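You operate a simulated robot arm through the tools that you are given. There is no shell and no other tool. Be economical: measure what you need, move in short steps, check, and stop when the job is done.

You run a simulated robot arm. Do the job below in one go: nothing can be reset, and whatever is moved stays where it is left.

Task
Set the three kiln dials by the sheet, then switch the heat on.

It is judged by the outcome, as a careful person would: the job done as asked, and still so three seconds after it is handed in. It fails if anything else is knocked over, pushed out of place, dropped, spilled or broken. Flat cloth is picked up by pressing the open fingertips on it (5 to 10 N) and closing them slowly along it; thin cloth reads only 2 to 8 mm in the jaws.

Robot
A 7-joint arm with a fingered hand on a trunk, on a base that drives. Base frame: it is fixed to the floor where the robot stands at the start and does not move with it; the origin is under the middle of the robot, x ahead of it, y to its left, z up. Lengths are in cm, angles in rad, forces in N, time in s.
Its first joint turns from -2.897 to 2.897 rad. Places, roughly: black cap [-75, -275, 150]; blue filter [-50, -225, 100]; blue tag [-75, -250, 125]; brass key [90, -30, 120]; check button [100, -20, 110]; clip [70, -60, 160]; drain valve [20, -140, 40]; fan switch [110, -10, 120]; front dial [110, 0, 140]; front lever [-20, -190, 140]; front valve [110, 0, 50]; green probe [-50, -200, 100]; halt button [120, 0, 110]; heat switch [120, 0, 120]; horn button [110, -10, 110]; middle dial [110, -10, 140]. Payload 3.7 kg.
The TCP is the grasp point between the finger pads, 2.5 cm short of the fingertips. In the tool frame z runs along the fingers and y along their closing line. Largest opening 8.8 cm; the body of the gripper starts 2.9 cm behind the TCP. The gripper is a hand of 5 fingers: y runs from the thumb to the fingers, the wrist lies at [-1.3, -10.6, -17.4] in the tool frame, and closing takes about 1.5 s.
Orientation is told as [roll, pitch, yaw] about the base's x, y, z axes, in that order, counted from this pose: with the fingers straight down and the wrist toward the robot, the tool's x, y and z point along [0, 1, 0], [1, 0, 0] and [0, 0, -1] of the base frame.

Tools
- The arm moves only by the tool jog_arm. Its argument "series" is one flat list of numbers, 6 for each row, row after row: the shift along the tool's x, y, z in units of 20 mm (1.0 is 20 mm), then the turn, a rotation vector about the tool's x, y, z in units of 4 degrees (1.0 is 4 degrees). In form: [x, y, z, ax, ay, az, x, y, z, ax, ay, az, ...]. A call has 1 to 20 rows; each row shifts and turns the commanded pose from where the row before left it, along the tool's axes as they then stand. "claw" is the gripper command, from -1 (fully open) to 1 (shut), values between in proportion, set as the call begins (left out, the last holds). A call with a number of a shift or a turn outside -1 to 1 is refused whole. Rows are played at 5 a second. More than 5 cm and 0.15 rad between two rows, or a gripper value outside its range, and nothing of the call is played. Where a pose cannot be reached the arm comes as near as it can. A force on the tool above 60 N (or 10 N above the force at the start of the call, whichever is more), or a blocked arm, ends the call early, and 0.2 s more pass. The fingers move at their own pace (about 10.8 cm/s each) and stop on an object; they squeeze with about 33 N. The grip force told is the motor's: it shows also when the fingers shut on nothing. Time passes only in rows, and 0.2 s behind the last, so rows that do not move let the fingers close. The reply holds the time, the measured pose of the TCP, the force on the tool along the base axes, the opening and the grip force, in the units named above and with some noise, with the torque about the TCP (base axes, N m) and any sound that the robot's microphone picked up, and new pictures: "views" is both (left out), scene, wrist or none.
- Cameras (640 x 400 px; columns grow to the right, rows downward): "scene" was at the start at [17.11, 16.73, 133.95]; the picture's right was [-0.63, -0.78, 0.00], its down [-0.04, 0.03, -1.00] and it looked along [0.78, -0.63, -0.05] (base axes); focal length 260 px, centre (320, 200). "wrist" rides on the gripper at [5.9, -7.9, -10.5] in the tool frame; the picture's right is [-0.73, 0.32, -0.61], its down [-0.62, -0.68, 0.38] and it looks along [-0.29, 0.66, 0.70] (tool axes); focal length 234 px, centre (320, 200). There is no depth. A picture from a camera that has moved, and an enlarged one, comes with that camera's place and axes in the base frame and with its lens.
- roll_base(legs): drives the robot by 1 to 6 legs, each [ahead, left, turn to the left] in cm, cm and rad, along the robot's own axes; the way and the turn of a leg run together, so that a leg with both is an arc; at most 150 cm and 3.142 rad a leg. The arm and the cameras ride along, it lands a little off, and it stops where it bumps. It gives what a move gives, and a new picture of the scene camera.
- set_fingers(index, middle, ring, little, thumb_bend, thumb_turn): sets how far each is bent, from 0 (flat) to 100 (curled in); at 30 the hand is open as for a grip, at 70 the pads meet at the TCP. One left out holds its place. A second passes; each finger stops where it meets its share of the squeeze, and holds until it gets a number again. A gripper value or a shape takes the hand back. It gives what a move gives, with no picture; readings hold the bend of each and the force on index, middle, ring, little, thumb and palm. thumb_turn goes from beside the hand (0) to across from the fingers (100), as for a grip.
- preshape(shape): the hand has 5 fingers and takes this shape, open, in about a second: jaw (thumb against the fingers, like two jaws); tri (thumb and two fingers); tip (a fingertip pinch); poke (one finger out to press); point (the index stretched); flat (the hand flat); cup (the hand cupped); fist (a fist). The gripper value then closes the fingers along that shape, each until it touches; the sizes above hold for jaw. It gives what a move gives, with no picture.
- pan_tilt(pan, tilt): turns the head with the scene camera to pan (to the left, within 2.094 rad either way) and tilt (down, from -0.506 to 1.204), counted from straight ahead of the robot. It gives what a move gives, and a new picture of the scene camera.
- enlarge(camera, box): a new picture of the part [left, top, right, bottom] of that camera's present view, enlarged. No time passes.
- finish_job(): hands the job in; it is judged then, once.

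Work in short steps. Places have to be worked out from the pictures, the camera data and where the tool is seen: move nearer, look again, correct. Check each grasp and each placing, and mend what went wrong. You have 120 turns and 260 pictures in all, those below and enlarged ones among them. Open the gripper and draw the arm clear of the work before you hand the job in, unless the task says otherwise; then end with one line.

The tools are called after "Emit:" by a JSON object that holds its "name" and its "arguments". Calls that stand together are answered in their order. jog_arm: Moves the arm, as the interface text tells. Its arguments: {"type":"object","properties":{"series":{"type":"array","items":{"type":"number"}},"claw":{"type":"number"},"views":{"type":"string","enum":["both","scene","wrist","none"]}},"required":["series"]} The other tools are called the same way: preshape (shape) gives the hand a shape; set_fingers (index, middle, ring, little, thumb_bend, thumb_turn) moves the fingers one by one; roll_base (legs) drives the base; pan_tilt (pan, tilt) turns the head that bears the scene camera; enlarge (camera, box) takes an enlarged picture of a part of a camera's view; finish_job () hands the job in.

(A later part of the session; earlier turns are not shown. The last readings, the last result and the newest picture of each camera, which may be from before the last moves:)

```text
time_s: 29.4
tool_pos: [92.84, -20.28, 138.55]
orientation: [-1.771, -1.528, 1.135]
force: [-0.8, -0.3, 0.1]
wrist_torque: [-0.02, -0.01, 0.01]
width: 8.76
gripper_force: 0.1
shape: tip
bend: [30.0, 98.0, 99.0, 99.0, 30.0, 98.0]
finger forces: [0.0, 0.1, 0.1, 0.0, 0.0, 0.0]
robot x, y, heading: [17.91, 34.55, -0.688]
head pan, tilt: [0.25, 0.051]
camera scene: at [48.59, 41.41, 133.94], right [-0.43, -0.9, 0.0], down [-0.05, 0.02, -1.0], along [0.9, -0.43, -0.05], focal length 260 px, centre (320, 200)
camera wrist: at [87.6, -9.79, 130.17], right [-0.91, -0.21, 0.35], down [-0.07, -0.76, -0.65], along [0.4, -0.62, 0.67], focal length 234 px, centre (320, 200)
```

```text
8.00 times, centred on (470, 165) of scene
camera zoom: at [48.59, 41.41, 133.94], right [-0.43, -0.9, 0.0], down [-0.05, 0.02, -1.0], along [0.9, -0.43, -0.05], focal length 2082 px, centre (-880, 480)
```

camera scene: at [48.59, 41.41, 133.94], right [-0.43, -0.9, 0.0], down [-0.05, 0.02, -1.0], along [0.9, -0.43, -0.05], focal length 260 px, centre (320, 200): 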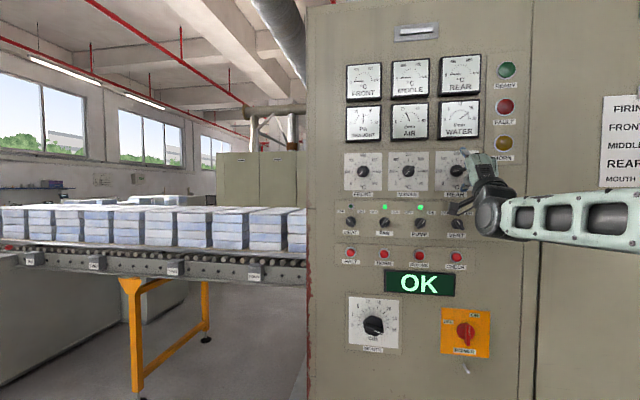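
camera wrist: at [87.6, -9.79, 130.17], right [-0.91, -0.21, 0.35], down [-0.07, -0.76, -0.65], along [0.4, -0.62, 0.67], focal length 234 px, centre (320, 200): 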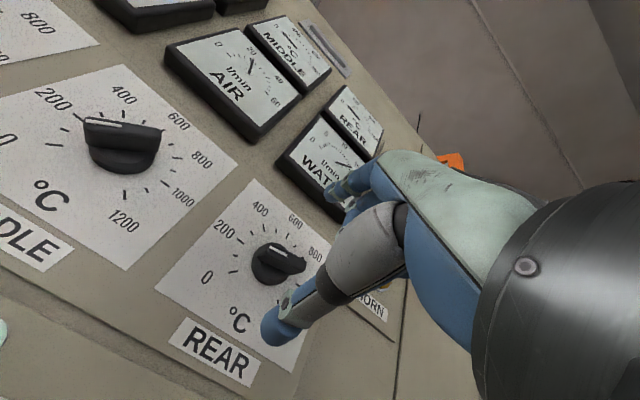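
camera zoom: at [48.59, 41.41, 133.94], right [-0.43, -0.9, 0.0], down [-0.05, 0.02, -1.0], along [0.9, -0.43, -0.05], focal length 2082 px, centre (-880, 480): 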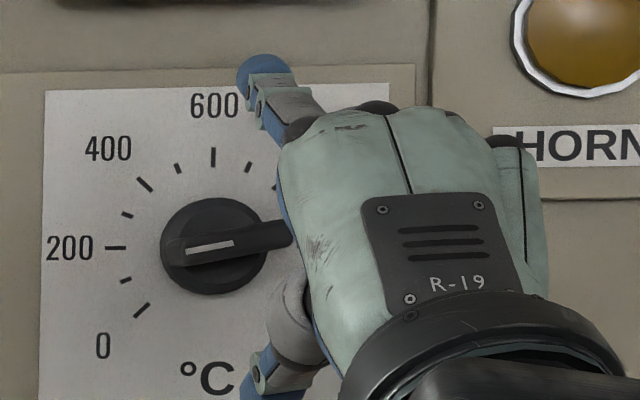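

Released, the pointer now sits at ~160 – it turns freely, but a pinch is sloppy. I'll instead push the ridge with one extended finger along an arc, which is finely controllable. Back off and shape "poke".

Emit:
{"name": "jog_arm", "arguments": {"series": [0, 0, -0.9, 0, 0, 0, 0, 0, -0.9, 0, 0, 0, 0, 0, -0.6, 0, 0, 0.5], "views": "none"}}

Emit:
{"name": "preshape", "arguments": {"shape": "poke"}}

Emit:
{"name": "jog_arm", "arguments": {"series": [0, 0, 0, 0, 0, 0]}}

Emit:
{"name": "enlarge", "arguments": {"camera": "scene", "box": [410, 120, 538, 200]}}

```text
time_s: 30.2
tool_pos: [88.92, -17.67, 138.7]
orientation: [-2.558, -1.56, 1.921]
force: [0.2, -1.5, 0.4]
wrist_torque: [-0.01, -0.02, -0.02]
width: 8.76
gripper_force: 0.0
shape: tip
bend: [30.0, 98.0, 99.0, 99.0, 30.0, 98.0]
finger forces: [0.1, 0.1, 0.0, 0.0, 0.0, 0.0]
robot x, y, heading: [18.25, 34.47, -0.691]
head pan, tilt: [0.25, 0.051]
```

```text
time_s: 31.1
tool_pos: [88.97, -17.54, 138.68]
orientation: [-2.492, -1.558, 1.857]
force: [0.3, 0.8, 0.0]
wrist_torque: [-0.01, 0.01, -0.02]
width: 0.01
gripper_force: 0.0
shape: poke
bend: [70.0, 70.0, 99.0, 99.0, 100.0, 100.0]
finger forces: [0.0, 0.0, 0.0, 0.0, 0.0, 0.0]
robot x, y, heading: [18.56, 34.53, -0.695]
head pan, tilt: [0.25, 0.051]
```

```text
time_s: 31.5
tool_pos: [89.04, -17.51, 138.69]
orientation: [-2.507, -1.56, 1.867]
force: [-0.3, 0.0, -0.4]
wrist_torque: [0.01, -0.03, 0.04]
width: 0.0
gripper_force: 0.0
shape: poke
bend: [70.0, 70.0, 99.0, 99.0, 100.0, 100.0]
finger forces: [0.0, 0.1, 0.0, 0.0, 0.0, 0.1]
robot x, y, heading: [18.22, 34.62, -0.69]
head pan, tilt: [0.25, 0.051]
camera scene: at [48.58, 41.42, 133.94], right [-0.43, -0.9, 0.0], down [-0.05, 0.02, -1.0], along [0.9, -0.43, -0.05], focal length 260 px, centre (320, 200)
camera wrist: at [83.92, -6.81, 130.49], right [-0.92, -0.22, 0.32], down [-0.06, -0.74, -0.67], along [0.39, -0.64, 0.67], focal length 234 px, centre (320, 200)
```

scene: 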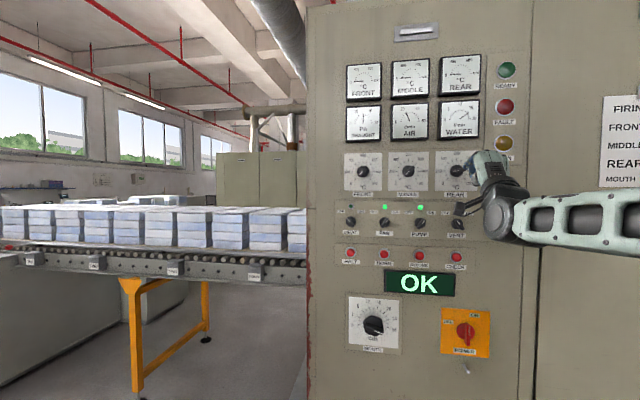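
wrist: 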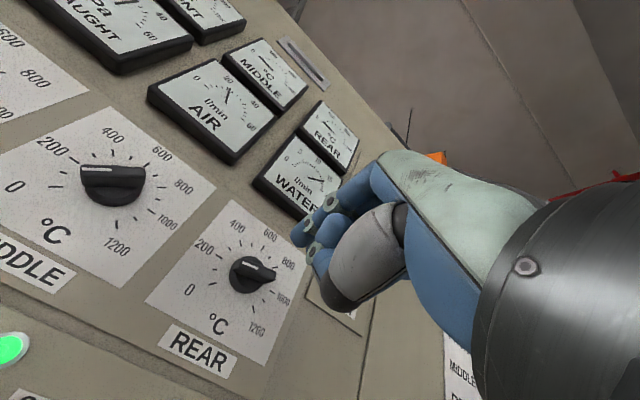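

```text
5.00 times, centred on (474, 160) of scene
camera zoom: at [48.58, 41.42, 133.94], right [-0.43, -0.9, 0.0], down [-0.05, 0.02, -1.0], along [0.9, -0.43, -0.05], focal length 1301 px, centre (-450, 400)
```

zoom: 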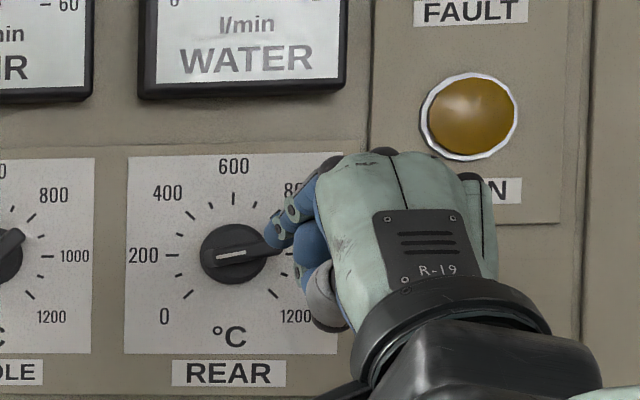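

Poke uses index+middle together near the TCP line. I curl the middle away so a single index tip remains, and look.

Emit:
{"name": "set_fingers", "arguments": {"middle": 100}}

Emit:
{"name": "enlarge", "arguments": {"camera": "scene", "box": [430, 135, 510, 185]}}

Emit:
{"name": "enlarge", "arguments": {"camera": "wrist", "box": [200, 150, 392, 270]}}

```text
time_s: 32.5
tool_pos: [89.06, -17.62, 138.57]
orientation: [-2.501, -1.558, 1.865]
force: [0.4, 0.3, -0.6]
wrist_torque: [-0.02, 0.02, -0.01]
width: 2.27
gripper_force: 0.0
shape: fingers
bend: [70.0, 100.0, 99.0, 99.0, 100.0, 100.0]
finger forces: [0.0, 0.0, 0.0, 0.0, 0.0, 0.0]
robot x, y, heading: [18.1, 34.03, -0.693]
head pan, tilt: [0.25, 0.051]
```

```text
8.00 times, centred on (470, 160) of scene
camera zoom: at [48.58, 41.42, 133.94], right [-0.43, -0.9, 0.0], down [-0.05, 0.02, -1.0], along [0.9, -0.43, -0.05], focal length 2082 px, centre (-880, 520)
```

zoom: 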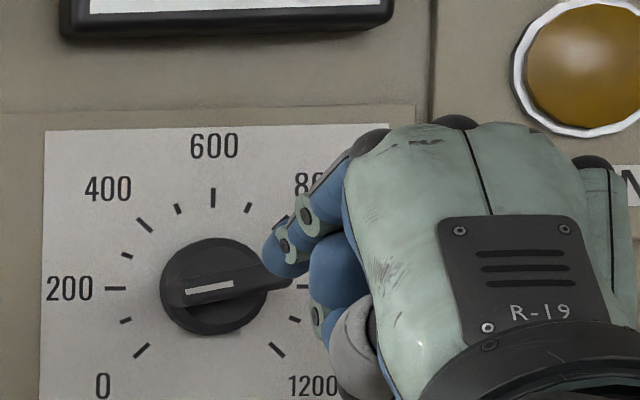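

```text
3.33 times, centred on (296, 210) of wrist
camera zoom: at [83.92, -6.81, 130.49], right [-0.92, -0.22, 0.32], down [-0.06, -0.74, -0.67], along [0.39, -0.64, 0.67], focal length 781 px, centre (400, 167)
```

zoom: 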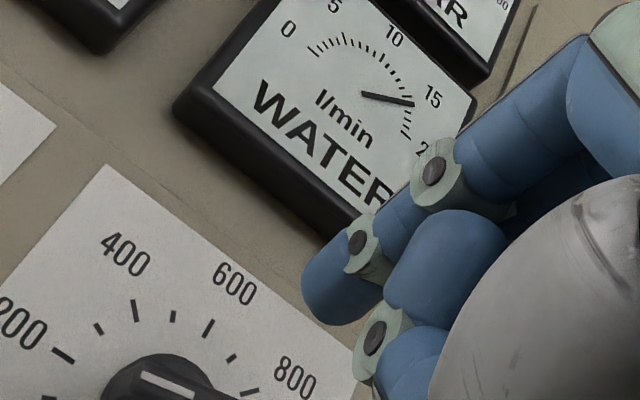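

The index tip is roughly at tool x≈+1, z≈+2. I'll push the ridge's right end downward: move to above-right of the knob, still a few cm short, and look.

Emit:
{"name": "jog_arm", "arguments": {"series": [-0.5, 0.4, 0.8, 0, 0, 0, -0.5, 0.4, 0.8, 0, 0, 0, -0.5, 0.35, 0.7, 0, 0, 0, 0, 0, 0.8, 0, 0, 0]}}

Emit:
{"name": "enlarge", "arguments": {"camera": "scene", "box": [430, 135, 510, 185]}}

Emit:
{"name": "enlarge", "arguments": {"camera": "wrist", "box": [200, 150, 392, 270]}}

```text
time_s: 33.5
tool_pos: [92.31, -23.62, 141.19]
orientation: [-2.523, -1.558, 1.887]
force: [-0.2, 0.2, 0.8]
wrist_torque: [0.04, 0.03, 0.0]
width: 2.29
gripper_force: 0.1
shape: fingers
bend: [70.0, 100.0, 99.0, 99.0, 100.0, 100.0]
finger forces: [0.1, 0.0, 0.0, 0.0, 0.0, 0.0]
robot x, y, heading: [18.15, 34.24, -0.691]
head pan, tilt: [0.25, 0.051]
camera scene: at [48.57, 41.43, 133.95], right [-0.43, -0.9, 0.0], down [-0.05, 0.02, -1.0], along [0.9, -0.43, -0.05], focal length 260 px, centre (320, 200)
camera wrist: at [87.11, -12.87, 133.06], right [-0.92, -0.22, 0.32], down [-0.06, -0.74, -0.67], along [0.39, -0.64, 0.67], focal length 234 px, centre (320, 200)
```

scene: 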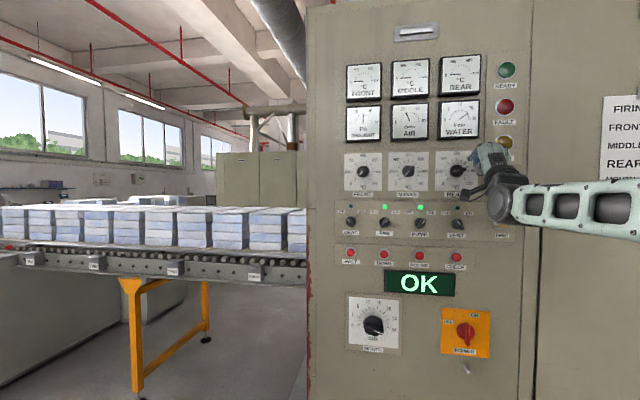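
wrist: 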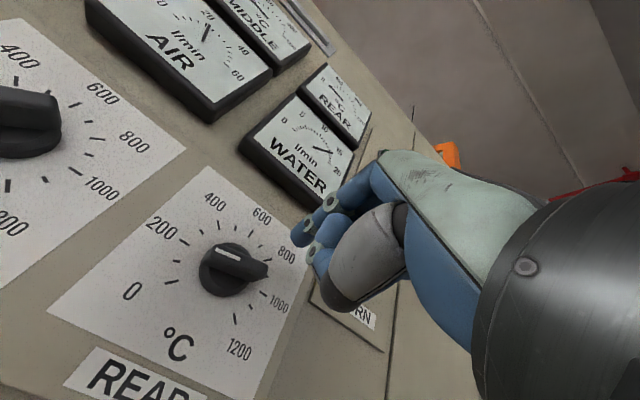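

```text
8.00 times, centred on (470, 160) of scene
camera zoom: at [48.57, 41.43, 133.95], right [-0.43, -0.9, 0.0], down [-0.05, 0.02, -1.0], along [0.9, -0.43, -0.05], focal length 2082 px, centre (-880, 520)
```

zoom: 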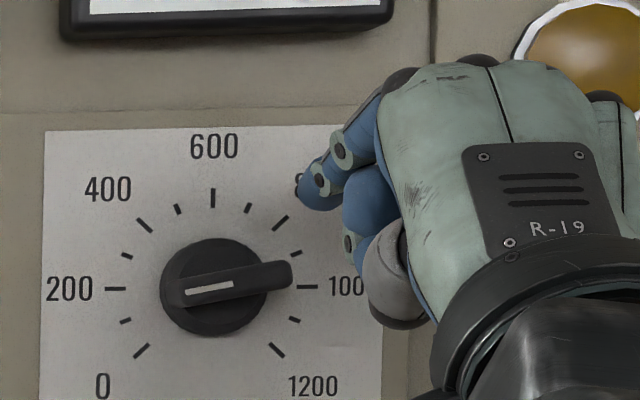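

```text
3.33 times, centred on (296, 210) of wrist
camera zoom: at [87.11, -12.87, 133.06], right [-0.92, -0.22, 0.32], down [-0.06, -0.74, -0.67], along [0.39, -0.64, 0.67], focal length 781 px, centre (400, 167)
```

zoom: 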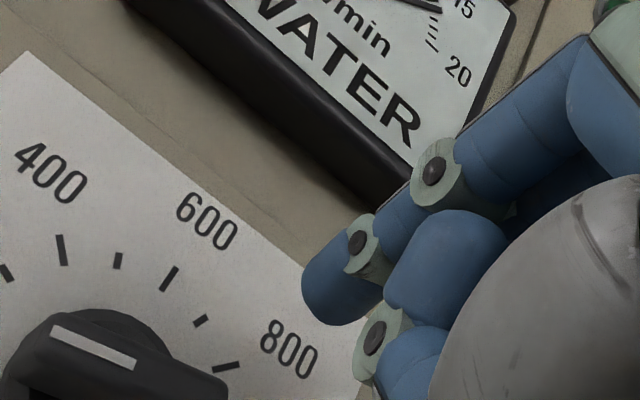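

The tip is ~1.8 cm right of and 2.9 cm above the knob axis, as planned. I advance 2.8 cm in and then press down ~1.2 cm.

Emit:
{"name": "jog_arm", "arguments": {"series": [0, 0, 0.5, 0, 0, 0, 0, 0, 0.5, 0, 0, 0, 0, 0, 0.4, 0, 0, 0, 0, -0.2, 0, 0, 0, 0, 0, -0.2, 0, 0, 0, 0, 0, -0.2, 0, 0, 0, 0]}}

Emit:
{"name": "enlarge", "arguments": {"camera": "scene", "box": [430, 135, 510, 185]}}

Emit:
{"name": "enlarge", "arguments": {"camera": "wrist", "box": [200, 150, 392, 270]}}

```text
time_s: 34.9
tool_pos: [94.35, -25.28, 140.04]
orientation: [-2.478, -1.558, 1.843]
force: [-0.1, -0.9, -0.2]
wrist_torque: [-0.01, 0.01, 0.02]
width: 2.29
gripper_force: 0.0
shape: fingers
bend: [70.0, 100.0, 99.0, 99.0, 100.0, 100.0]
finger forces: [0.0, 0.0, 0.0, 0.1, 0.0, 0.1]
robot x, y, heading: [18.15, 34.42, -0.695]
head pan, tilt: [0.25, 0.051]
camera scene: at [48.58, 41.42, 133.94], right [-0.43, -0.9, 0.0], down [-0.05, 0.02, -1.0], along [0.9, -0.43, -0.05], focal length 260 px, centre (320, 200)
camera wrist: at [89.39, -14.56, 131.72], right [-0.92, -0.22, 0.32], down [-0.06, -0.74, -0.67], along [0.39, -0.64, 0.67], focal length 234 px, centre (320, 200)
```

scene: 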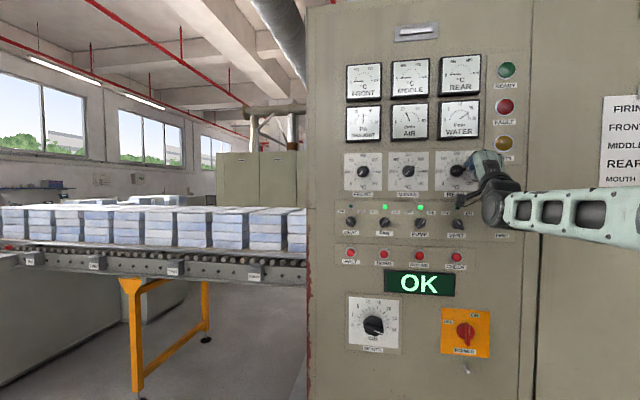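
wrist: 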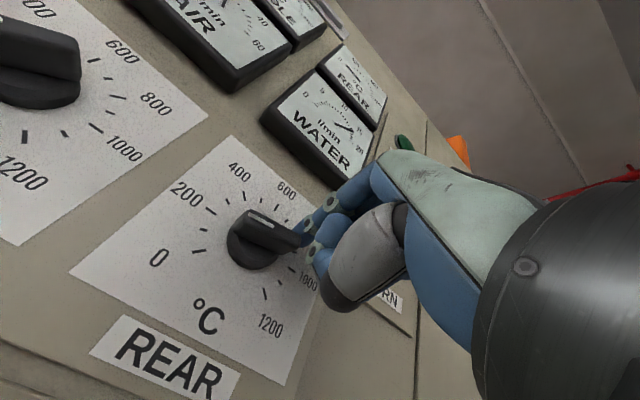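

```text
8.00 times, centred on (470, 160) of scene
camera zoom: at [48.58, 41.42, 133.94], right [-0.43, -0.9, 0.0], down [-0.05, 0.02, -1.0], along [0.9, -0.43, -0.05], focal length 2082 px, centre (-880, 520)
```

zoom: 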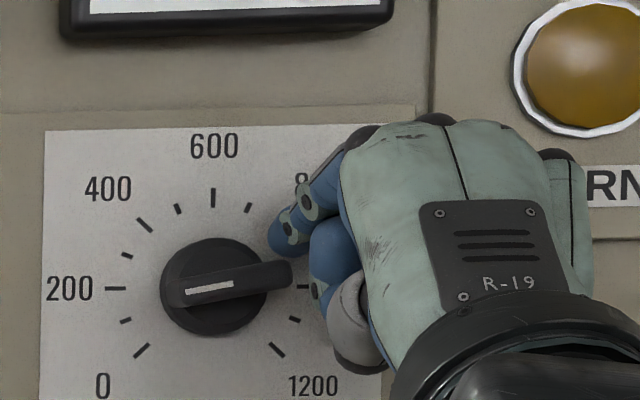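

```text
3.33 times, centred on (296, 210) of wrist
camera zoom: at [89.39, -14.56, 131.72], right [-0.92, -0.22, 0.32], down [-0.06, -0.74, -0.67], along [0.39, -0.64, 0.67], focal length 781 px, centre (400, 167)
```

zoom: 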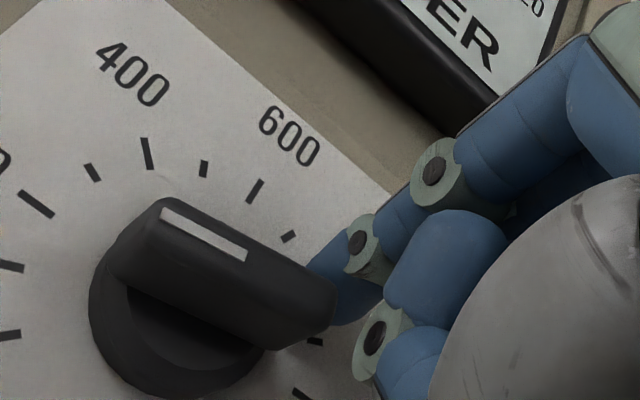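

Tip is right above the ridge end. I push straight down 1.4 cm in small steps and check.

Emit:
{"name": "jog_arm", "arguments": {"series": [0, -0.14, 0, 0, 0, 0, 0, -0.14, 0, 0, 0, 0, 0, -0.14, 0, 0, 0, 0, 0, -0.14, 0, 0, 0, 0, 0, -0.14, 0, 0, 0, 0], "views": "scene"}}

Emit:
{"name": "enlarge", "arguments": {"camera": "scene", "box": [430, 135, 510, 185]}}

```text
time_s: 36.1
tool_pos: [94.34, -25.43, 138.63]
orientation: [-2.51, -1.559, 1.876]
force: [-2.4, -3.2, 2.3]
wrist_torque: [0.0, -0.02, -0.07]
width: 2.24
gripper_force: 1.7
shape: fingers
bend: [70.0, 100.0, 99.0, 99.0, 100.0, 100.0]
finger forces: [3.7, 0.1, 0.0, 0.0, 0.1, 0.1]
robot x, y, heading: [18.32, 34.74, -0.691]
head pan, tilt: [0.25, 0.051]
camera scene: at [48.56, 41.4, 133.95], right [-0.43, -0.9, 0.0], down [-0.05, 0.02, -1.0], along [0.9, -0.43, -0.05], focal length 260 px, centre (320, 200)
```

scene: 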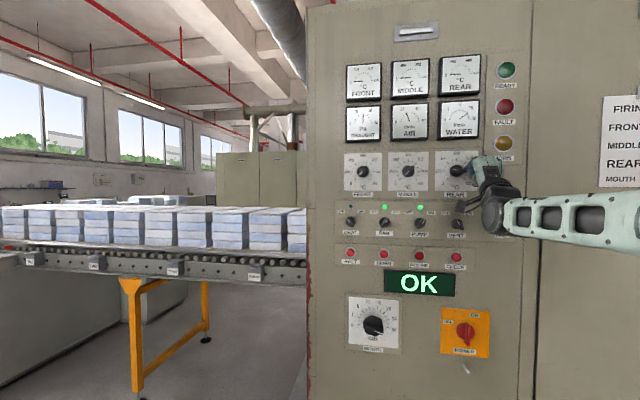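

```text
8.00 times, centred on (470, 160) of scene
camera zoom: at [48.56, 41.4, 133.95], right [-0.43, -0.9, 0.0], down [-0.05, 0.02, -1.0], along [0.9, -0.43, -0.05], focal length 2082 px, centre (-880, 520)
```

zoom: 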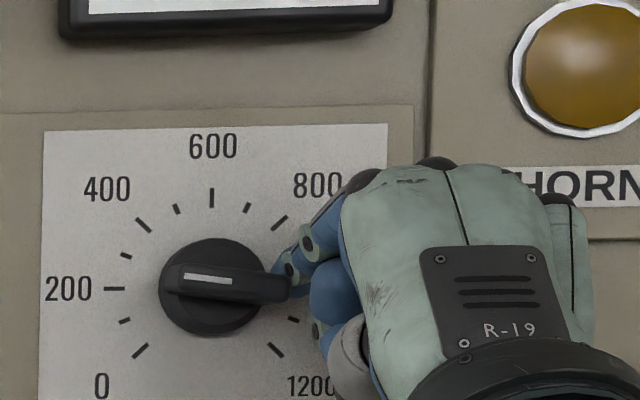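

It works: the pointer moved to ~220. I continue along the arc (down and slightly left).

Emit:
{"name": "jog_arm", "arguments": {"series": [0.03, -0.16, 0, 0, 0, 0, 0.03, -0.16, 0, 0, 0, 0, 0.05, -0.11, 0, 0, 0, 0, 0.05, -0.11, 0, 0, 0, 0], "views": "scene"}}

Emit:
{"name": "enlarge", "arguments": {"camera": "scene", "box": [430, 135, 510, 185]}}

```text
time_s: 37.1
tool_pos: [94.69, -25.11, 137.46]
orientation: [-2.482, -1.56, 1.849]
force: [-1.4, -1.0, -0.9]
wrist_torque: [-0.02, 0.05, -0.04]
width: 2.16
gripper_force: 0.7
shape: fingers
bend: [70.0, 100.0, 99.0, 99.0, 100.0, 100.0]
finger forces: [1.8, 0.0, 0.0, 0.0, 0.0, 0.1]
robot x, y, heading: [18.15, 34.31, -0.691]
head pan, tilt: [0.25, 0.051]
camera scene: at [48.58, 41.41, 133.95], right [-0.43, -0.9, 0.0], down [-0.05, 0.02, -1.0], along [0.9, -0.43, -0.05], focal length 260 px, centre (320, 200)
```

scene: 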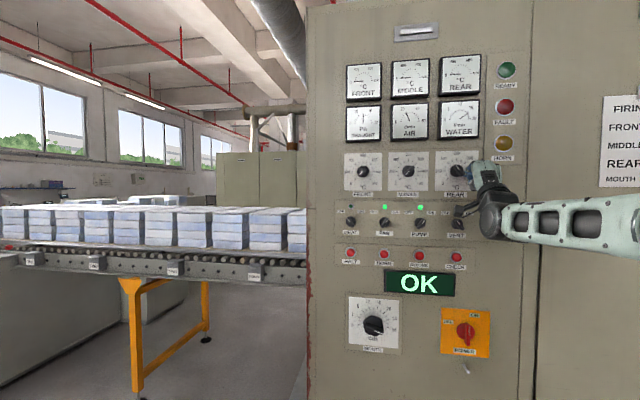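

```text
8.00 times, centred on (470, 160) of scene
camera zoom: at [48.58, 41.41, 133.95], right [-0.43, -0.9, 0.0], down [-0.05, 0.02, -1.0], along [0.9, -0.43, -0.05], focal length 2082 px, centre (-880, 520)
```

zoom: 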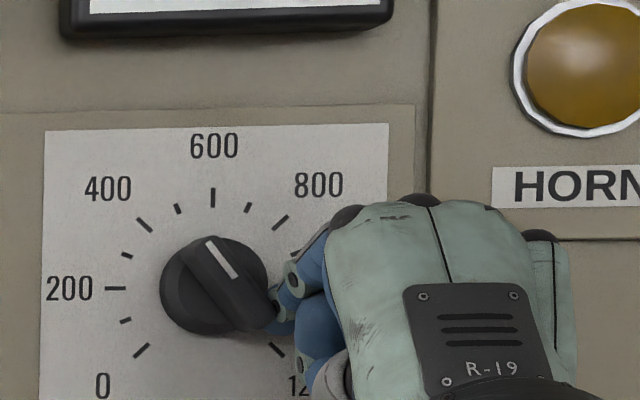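

Pointer at ~430. Small further step toward 500.

Emit:
{"name": "jog_arm", "arguments": {"series": [0.05, -0.07, 0, 0, 0, 0, 0.05, -0.07, 0, 0, 0, 0], "views": "scene"}}

Emit:
{"name": "enlarge", "arguments": {"camera": "scene", "box": [430, 135, 510, 185]}}

```text
time_s: 37.7
tool_pos: [94.71, -24.79, 137.17]
orientation: [-2.52, -1.559, 1.884]
force: [-0.3, -0.4, -0.3]
wrist_torque: [0.03, -0.01, 0.0]
width: 2.17
gripper_force: 0.5
shape: fingers
bend: [70.0, 100.0, 99.0, 99.0, 100.0, 100.0]
finger forces: [1.3, 0.0, 0.0, 0.1, 0.0, 0.0]
robot x, y, heading: [18.55, 34.21, -0.693]
head pan, tilt: [0.25, 0.051]
camera scene: at [48.58, 41.41, 133.94], right [-0.43, -0.9, 0.0], down [-0.05, 0.02, -1.0], along [0.9, -0.43, -0.05], focal length 260 px, centre (320, 200)
```

scene: 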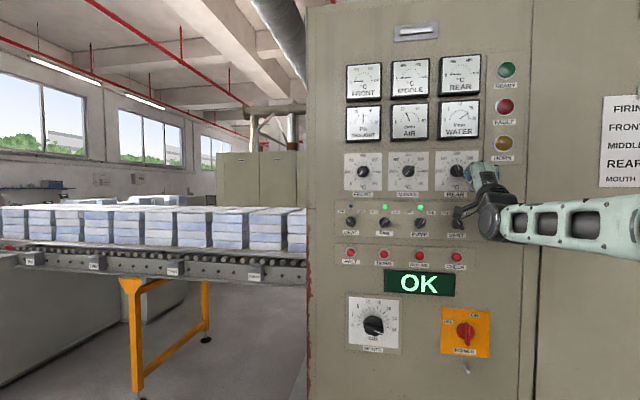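

```text
8.00 times, centred on (470, 160) of scene
camera zoom: at [48.58, 41.41, 133.94], right [-0.43, -0.9, 0.0], down [-0.05, 0.02, -1.0], along [0.9, -0.43, -0.05], focal length 2082 px, centre (-880, 520)
```

zoom: 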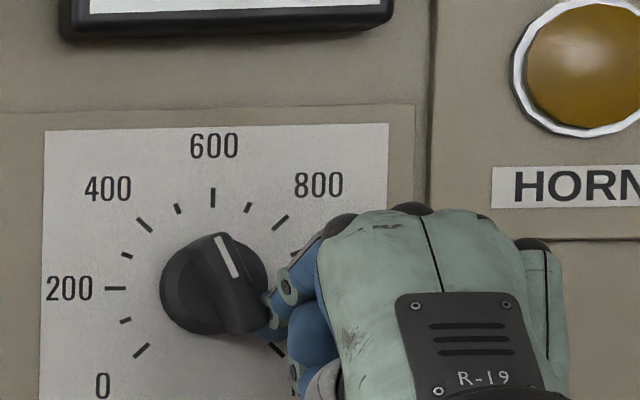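

About 470 now; ~6° to go. One fine step, mostly left.

Emit:
{"name": "jog_arm", "arguments": {"series": [0.07, -0.04, 0, 0, 0, 0], "views": "scene"}}

Emit:
{"name": "enlarge", "arguments": {"camera": "scene", "box": [434, 145, 482, 175]}}

```text
time_s: 38.1
tool_pos: [94.86, -24.77, 137.19]
orientation: [-2.513, -1.558, 1.877]
force: [-0.2, -1.2, -0.1]
wrist_torque: [0.01, -0.01, -0.01]
width: 2.2
gripper_force: 0.3
shape: fingers
bend: [70.0, 100.0, 99.0, 99.0, 100.0, 100.0]
finger forces: [1.4, 0.0, 0.1, 0.0, 0.0, 0.0]
robot x, y, heading: [18.5, 34.62, -0.688]
head pan, tilt: [0.25, 0.051]
camera scene: at [48.58, 41.41, 133.95], right [-0.43, -0.9, 0.0], down [-0.05, 0.02, -1.0], along [0.9, -0.43, -0.05], focal length 260 px, centre (320, 200)
```

scene: 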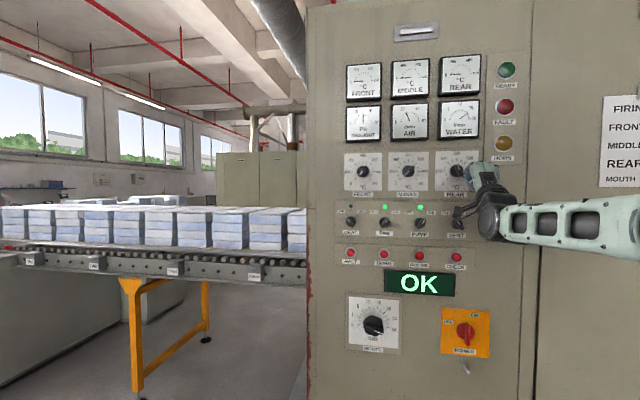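

```text
13.33 times, centred on (458, 160) of scene
camera zoom: at [48.58, 41.41, 133.95], right [-0.43, -0.9, 0.0], down [-0.05, 0.02, -1.0], along [0.9, -0.43, -0.05], focal length 3470 px, centre (-1520, 733)
```

zoom: 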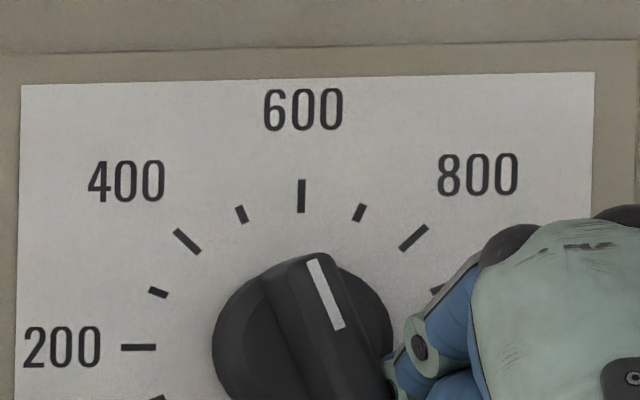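

Pointer reads ~500. I move the finger off to the right, then straight out, and verify from both cameras.

Emit:
{"name": "jog_arm", "arguments": {"series": [-0.3, 0.1, 0, 0, 0, 0, -0.2, 0, 0, 0, 0, 0, 0, 0, -0.7, 0, 0, 0, 0, 0, -0.9, 0, 0, 0, 0, 0, -0.9, 0, 0, 0, 0, 0, -0.5, 0, 0, 0]}}

Emit:
{"name": "enlarge", "arguments": {"camera": "scene", "box": [430, 145, 494, 185]}}

Emit:
{"name": "enlarge", "arguments": {"camera": "wrist", "box": [180, 150, 340, 250]}}

```text
time_s: 39.5
tool_pos: [89.36, -22.02, 137.31]
orientation: [-2.505, -1.558, 1.871]
force: [-0.2, -0.8, -0.9]
wrist_torque: [0.02, 0.02, 0.05]
width: 2.27
gripper_force: 0.1
shape: fingers
bend: [70.0, 100.0, 99.0, 99.0, 100.0, 100.0]
finger forces: [0.0, 0.0, 0.0, 0.1, 0.0, 0.0]
robot x, y, heading: [18.15, 34.63, -0.688]
head pan, tilt: [0.25, 0.051]
camera scene: at [48.59, 41.41, 133.94], right [-0.43, -0.9, 0.0], down [-0.05, 0.02, -1.0], along [0.9, -0.43, -0.05], focal length 260 px, centre (320, 200)
camera wrist: at [84.34, -11.24, 129.12], right [-0.92, -0.22, 0.32], down [-0.06, -0.74, -0.67], along [0.39, -0.64, 0.67], focal length 234 px, centre (320, 200)
```

scene: 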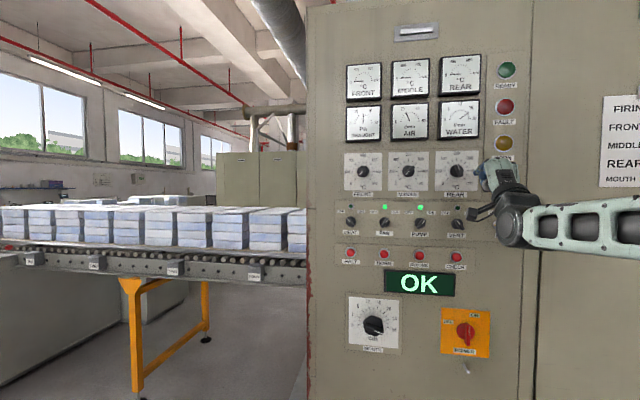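
wrist: 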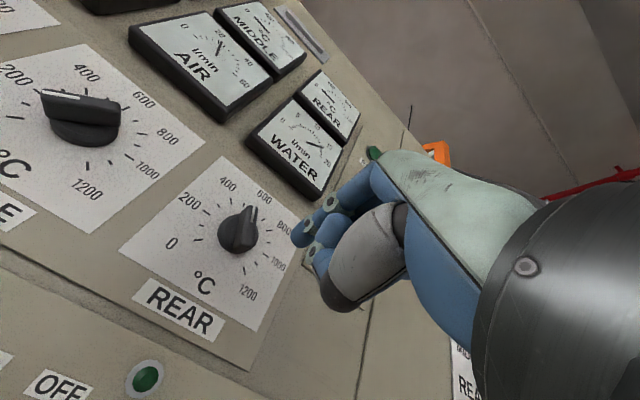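

```text
10.00 times, centred on (462, 165) of scene
camera zoom: at [48.59, 41.41, 133.94], right [-0.43, -0.9, 0.0], down [-0.05, 0.02, -1.0], along [0.9, -0.43, -0.05], focal length 2602 px, centre (-1100, 550)
```

zoom: 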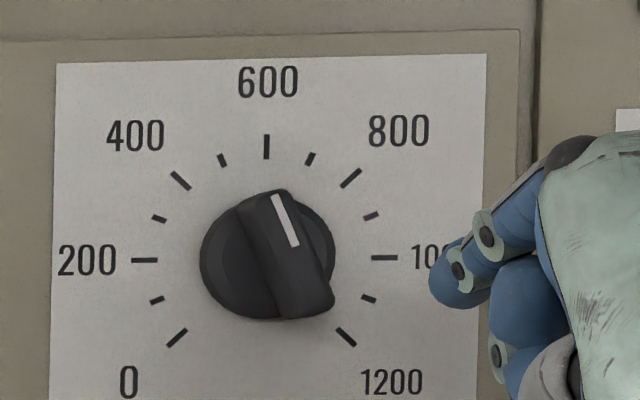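

```text
4.00 times, centred on (260, 200) of wrist
camera zoom: at [84.34, -11.24, 129.12], right [-0.92, -0.22, 0.32], down [-0.06, -0.74, -0.67], along [0.39, -0.64, 0.67], focal length 937 px, centre (560, 200)
```

zoom: 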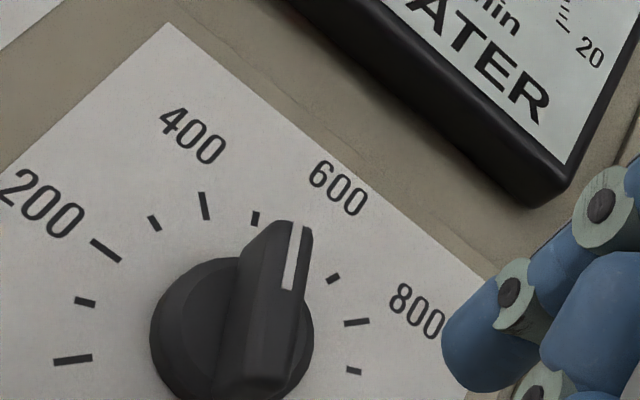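

REAR reads about 505, good. Now MIDDLE: I move 14.8 cm left and 3.4 cm up, staying ~9 cm back, then read its pointer.

Emit:
{"name": "jog_arm", "arguments": {"series": [0.9, 0.2, 0, 0, 0, 0, 0.9, 0.2, 0, 0, 0, 0, 0.9, 0.2, 0, 0, 0, 0, 0.9, 0.2, 0, 0, 0, 0, 1, 0.2, 0, 0, 0, 0, 1, 0.2, 0, 0, 0, 0, 0.9, 0.2, 0, 0, 0, 0, 0.9, 0.3, 0, 0, 0, 0]}}

Emit:
{"name": "enlarge", "arguments": {"camera": "scene", "box": [376, 145, 440, 185]}}

Emit:
{"name": "enlarge", "arguments": {"camera": "scene", "box": [430, 145, 494, 185]}}

```text
time_s: 41.3
tool_pos: [97.94, -9.99, 140.49]
orientation: [-2.461, -1.559, 1.826]
force: [0.2, -0.1, -0.6]
wrist_torque: [-0.02, -0.02, 0.01]
width: 2.26
gripper_force: 0.0
shape: fingers
bend: [70.0, 100.0, 99.0, 99.0, 100.0, 100.0]
finger forces: [0.0, 0.0, 0.1, 0.1, 0.0, 0.1]
robot x, y, heading: [18.3, 34.4, -0.693]
head pan, tilt: [0.25, 0.051]
camera scene: at [48.58, 41.41, 133.94], right [-0.43, -0.9, 0.0], down [-0.05, 0.02, -1.0], along [0.9, -0.43, -0.05], focal length 260 px, centre (320, 200)
camera wrist: at [93.0, 0.81, 132.32], right [-0.92, -0.22, 0.32], down [-0.06, -0.74, -0.67], along [0.39, -0.64, 0.67], focal length 234 px, centre (320, 200)
```

scene: 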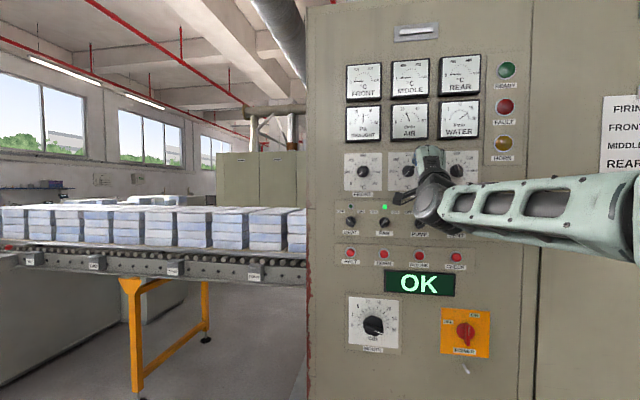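
wrist: 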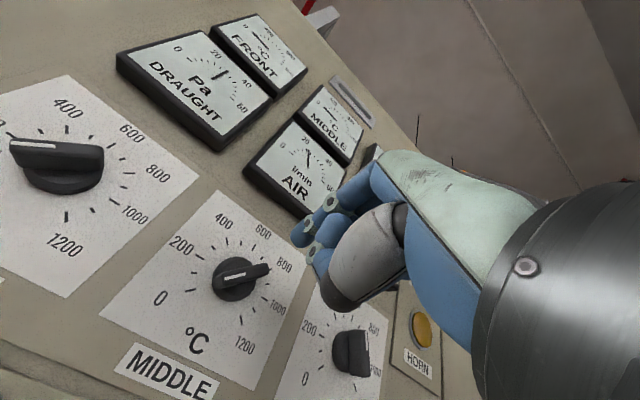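

```text
10.00 times, centred on (408, 165) of scene
camera zoom: at [48.58, 41.41, 133.94], right [-0.43, -0.9, 0.0], down [-0.05, 0.02, -1.0], along [0.9, -0.43, -0.05], focal length 2602 px, centre (-560, 550)
```

zoom: 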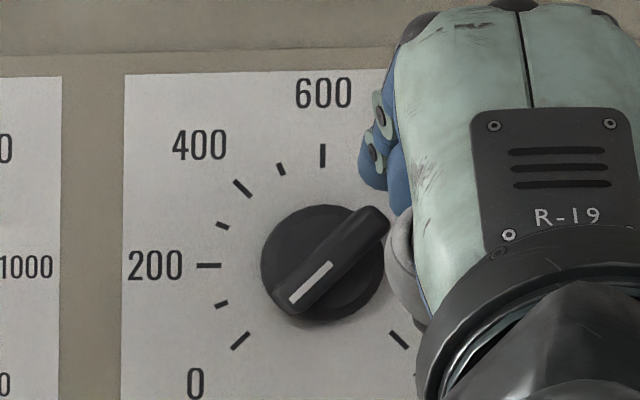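

```text
10.00 times, centred on (462, 165) of scene
camera zoom: at [48.58, 41.41, 133.94], right [-0.43, -0.9, 0.0], down [-0.05, 0.02, -1.0], along [0.9, -0.43, -0.05], focal length 2602 px, centre (-1100, 550)
```

zoom: 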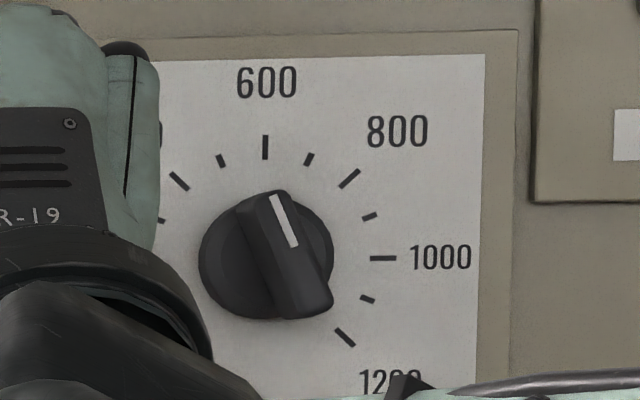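

MIDDLE points at ~0. I go in with the finger above the ridge's upper-right end, then sweep clockwise.

Emit:
{"name": "jog_arm", "arguments": {"series": [0.22, 0.1, 0.6, 0, 0, 0, 0, 0, 0.8, 0, 0, 0, 0, 0, 0.9, 0, 0, 0, 0, 0, 0.8, 0, 0, 0]}}

Emit:
{"name": "enlarge", "arguments": {"camera": "scene", "box": [376, 145, 440, 185]}}

```text
time_s: 42.3
tool_pos: [103.37, -13.21, 140.93]
orientation: [-2.526, -1.559, 1.893]
force: [-0.7, -0.6, -0.7]
wrist_torque: [-0.01, 0.04, -0.01]
width: 2.26
gripper_force: 0.1
shape: fingers
bend: [70.0, 100.0, 99.0, 99.0, 100.0, 100.0]
finger forces: [0.0, 0.0, 0.0, 0.1, 0.0, 0.0]
robot x, y, heading: [18.64, 34.71, -0.69]
head pan, tilt: [0.25, 0.051]
camera scene: at [48.57, 41.43, 133.95], right [-0.43, -0.9, 0.0], down [-0.05, 0.02, -1.0], along [0.9, -0.43, -0.05], focal length 260 px, centre (320, 200)
camera wrist: at [98.27, -2.41, 132.72], right [-0.92, -0.22, 0.32], down [-0.06, -0.74, -0.67], along [0.39, -0.64, 0.67], focal length 234 px, centre (320, 200)
```

scene: 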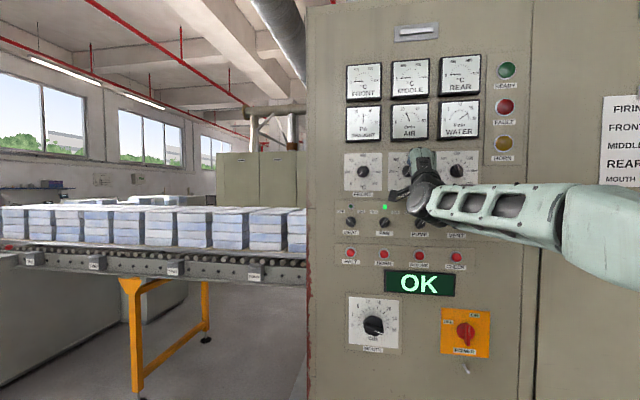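
wrist: 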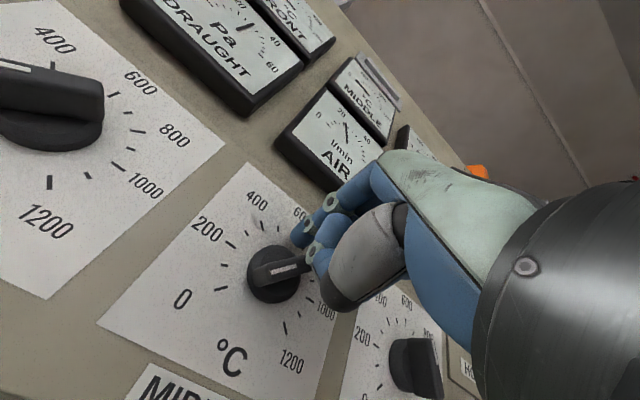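

```text
10.00 times, centred on (408, 165) of scene
camera zoom: at [48.57, 41.43, 133.95], right [-0.43, -0.9, 0.0], down [-0.05, 0.02, -1.0], along [0.9, -0.43, -0.05], focal length 2602 px, centre (-560, 550)
```

zoom: 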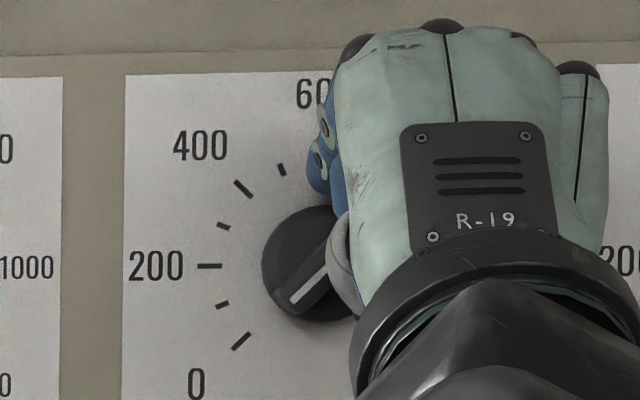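

The tip is just above the knob, slightly left of axis. I sweep down-right to contact and turn the first ~50°.

Emit:
{"name": "jog_arm", "arguments": {"series": [-0.18, -0.25, 0, 0, 0, 0, -0.18, -0.25, 0, 0, 0, 0, -0.16, -0.11, 0, 0, 0, 0, -0.16, -0.12, 0, 0, 0, 0, -0.1, -0.16, 0, 0, 0, 0, -0.1, -0.17, 0, 0, 0, 0]}}

Emit:
{"name": "enlarge", "arguments": {"camera": "scene", "box": [376, 145, 440, 185]}}

Emit:
{"name": "enlarge", "arguments": {"camera": "wrist", "box": [200, 180, 360, 280]}}

```text
time_s: 43.7
tool_pos: [102.31, -14.63, 138.65]
orientation: [-2.492, -1.559, 1.861]
force: [0.5, 0.6, 0.8]
wrist_torque: [0.01, 0.01, 0.02]
width: 2.33
gripper_force: 0.1
shape: fingers
bend: [70.0, 100.0, 99.0, 99.0, 100.0, 100.0]
finger forces: [0.6, 0.0, 0.0, 0.0, 0.1, 0.0]
robot x, y, heading: [18.41, 34.24, -0.69]
head pan, tilt: [0.25, 0.051]
camera scene: at [48.58, 41.42, 133.94], right [-0.43, -0.9, 0.0], down [-0.05, 0.02, -1.0], along [0.9, -0.43, -0.05], focal length 260 px, centre (320, 200)
camera wrist: at [97.26, -3.97, 130.53], right [-0.92, -0.22, 0.32], down [-0.06, -0.74, -0.67], along [0.39, -0.64, 0.67], focal length 234 px, centre (320, 200)
```

scene: 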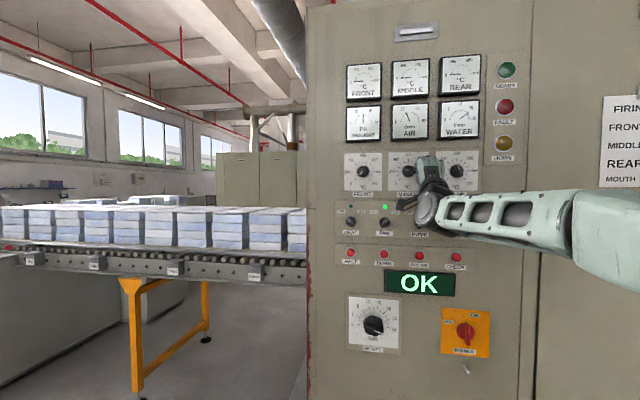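
wrist: 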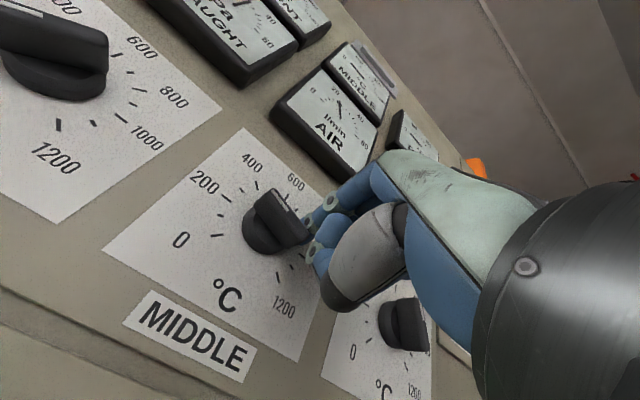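

```text
10.00 times, centred on (408, 165) of scene
camera zoom: at [48.58, 41.42, 133.94], right [-0.43, -0.9, 0.0], down [-0.05, 0.02, -1.0], along [0.9, -0.43, -0.05], focal length 2602 px, centre (-560, 550)
```

zoom: 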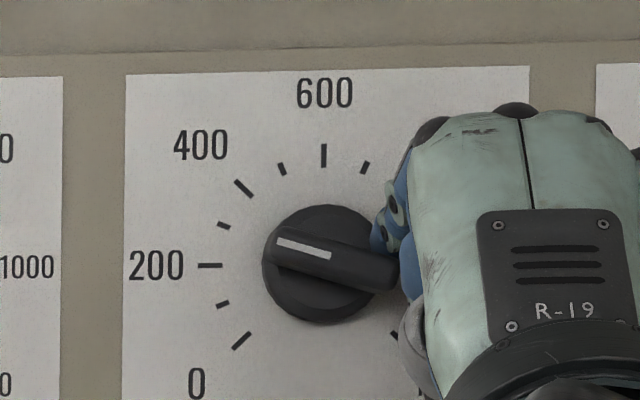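

```text
4.00 times, centred on (280, 230) of wrist
camera zoom: at [97.26, -3.97, 130.53], right [-0.92, -0.22, 0.32], down [-0.06, -0.74, -0.67], along [0.39, -0.64, 0.67], focal length 937 px, centre (480, 80)
```

zoom: 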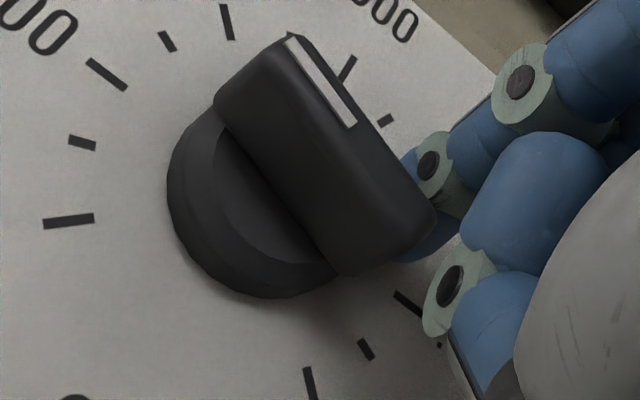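

Works well (pointer ~250). Continue the sweep to the bottom.

Emit:
{"name": "jog_arm", "arguments": {"series": [-0.02, -0.19, 0, 0, 0, 0, -0.02, -0.19, 0, 0, 0, 0, 0.06, -0.18, 0, 0, 0, 0, 0.06, -0.18, 0, 0, 0, 0, 0.07, -0.09, 0, 0, 0, 0, 0.07, -0.09, 0, 0, 0, 0, 0.12, -0.09, 0, 0, 0, 0, 0.12, -0.09, 0, 0, 0, 0]}}

Emit:
{"name": "enlarge", "arguments": {"camera": "scene", "box": [376, 145, 440, 185]}}

Emit:
{"name": "enlarge", "arguments": {"camera": "wrist", "box": [200, 150, 360, 250]}}

```text
time_s: 45.5
tool_pos: [102.99, -14.24, 136.46]
orientation: [-2.447, -1.557, 1.812]
force: [0.5, -1.0, 1.1]
wrist_torque: [0.01, -0.03, 0.06]
width: 2.24
gripper_force: 0.6
shape: fingers
bend: [70.0, 100.0, 99.0, 99.0, 100.0, 100.0]
finger forces: [0.7, 0.1, 0.0, 0.1, 0.1, 0.0]
robot x, y, heading: [18.05, 34.4, -0.691]
head pan, tilt: [0.25, 0.051]
camera scene: at [48.58, 41.41, 133.94], right [-0.43, -0.9, 0.0], down [-0.05, 0.02, -1.0], along [0.9, -0.43, -0.05], focal length 260 px, centre (320, 200)
camera wrist: at [97.9, -3.4, 128.23], right [-0.92, -0.22, 0.32], down [-0.06, -0.74, -0.67], along [0.39, -0.64, 0.67], focal length 234 px, centre (320, 200)
```

scene: 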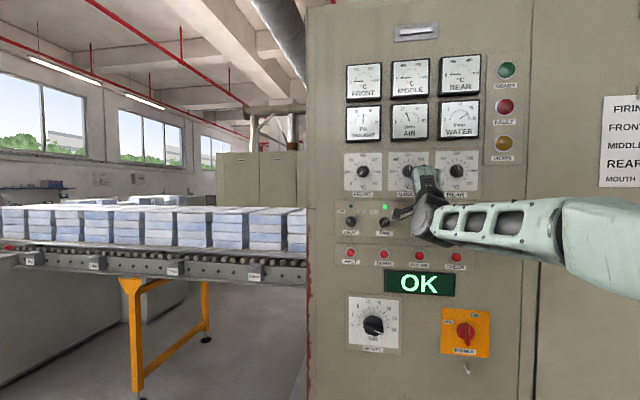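
wrist: 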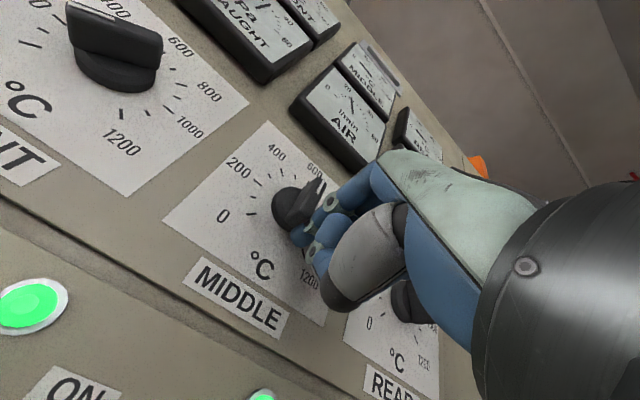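

```text
10.00 times, centred on (408, 165) of scene
camera zoom: at [48.58, 41.41, 133.94], right [-0.43, -0.9, 0.0], down [-0.05, 0.02, -1.0], along [0.9, -0.43, -0.05], focal length 2602 px, centre (-560, 550)
```

zoom: 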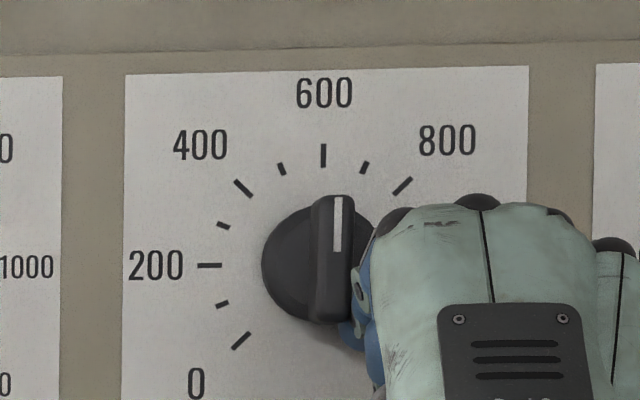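

```text
4.00 times, centred on (280, 200) of wrist
camera zoom: at [97.9, -3.4, 128.23], right [-0.92, -0.22, 0.32], down [-0.06, -0.74, -0.67], along [0.39, -0.64, 0.67], focal length 937 px, centre (480, 200)
```

zoom: 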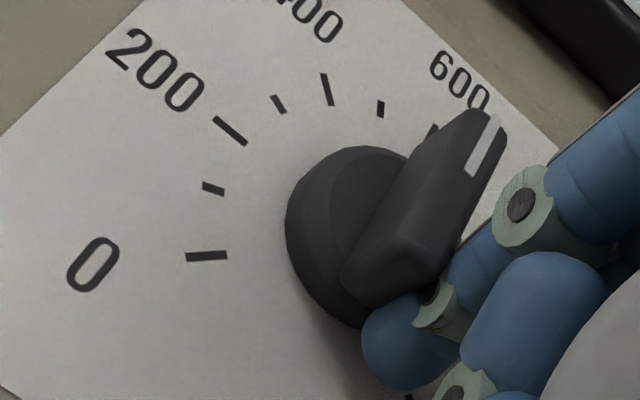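

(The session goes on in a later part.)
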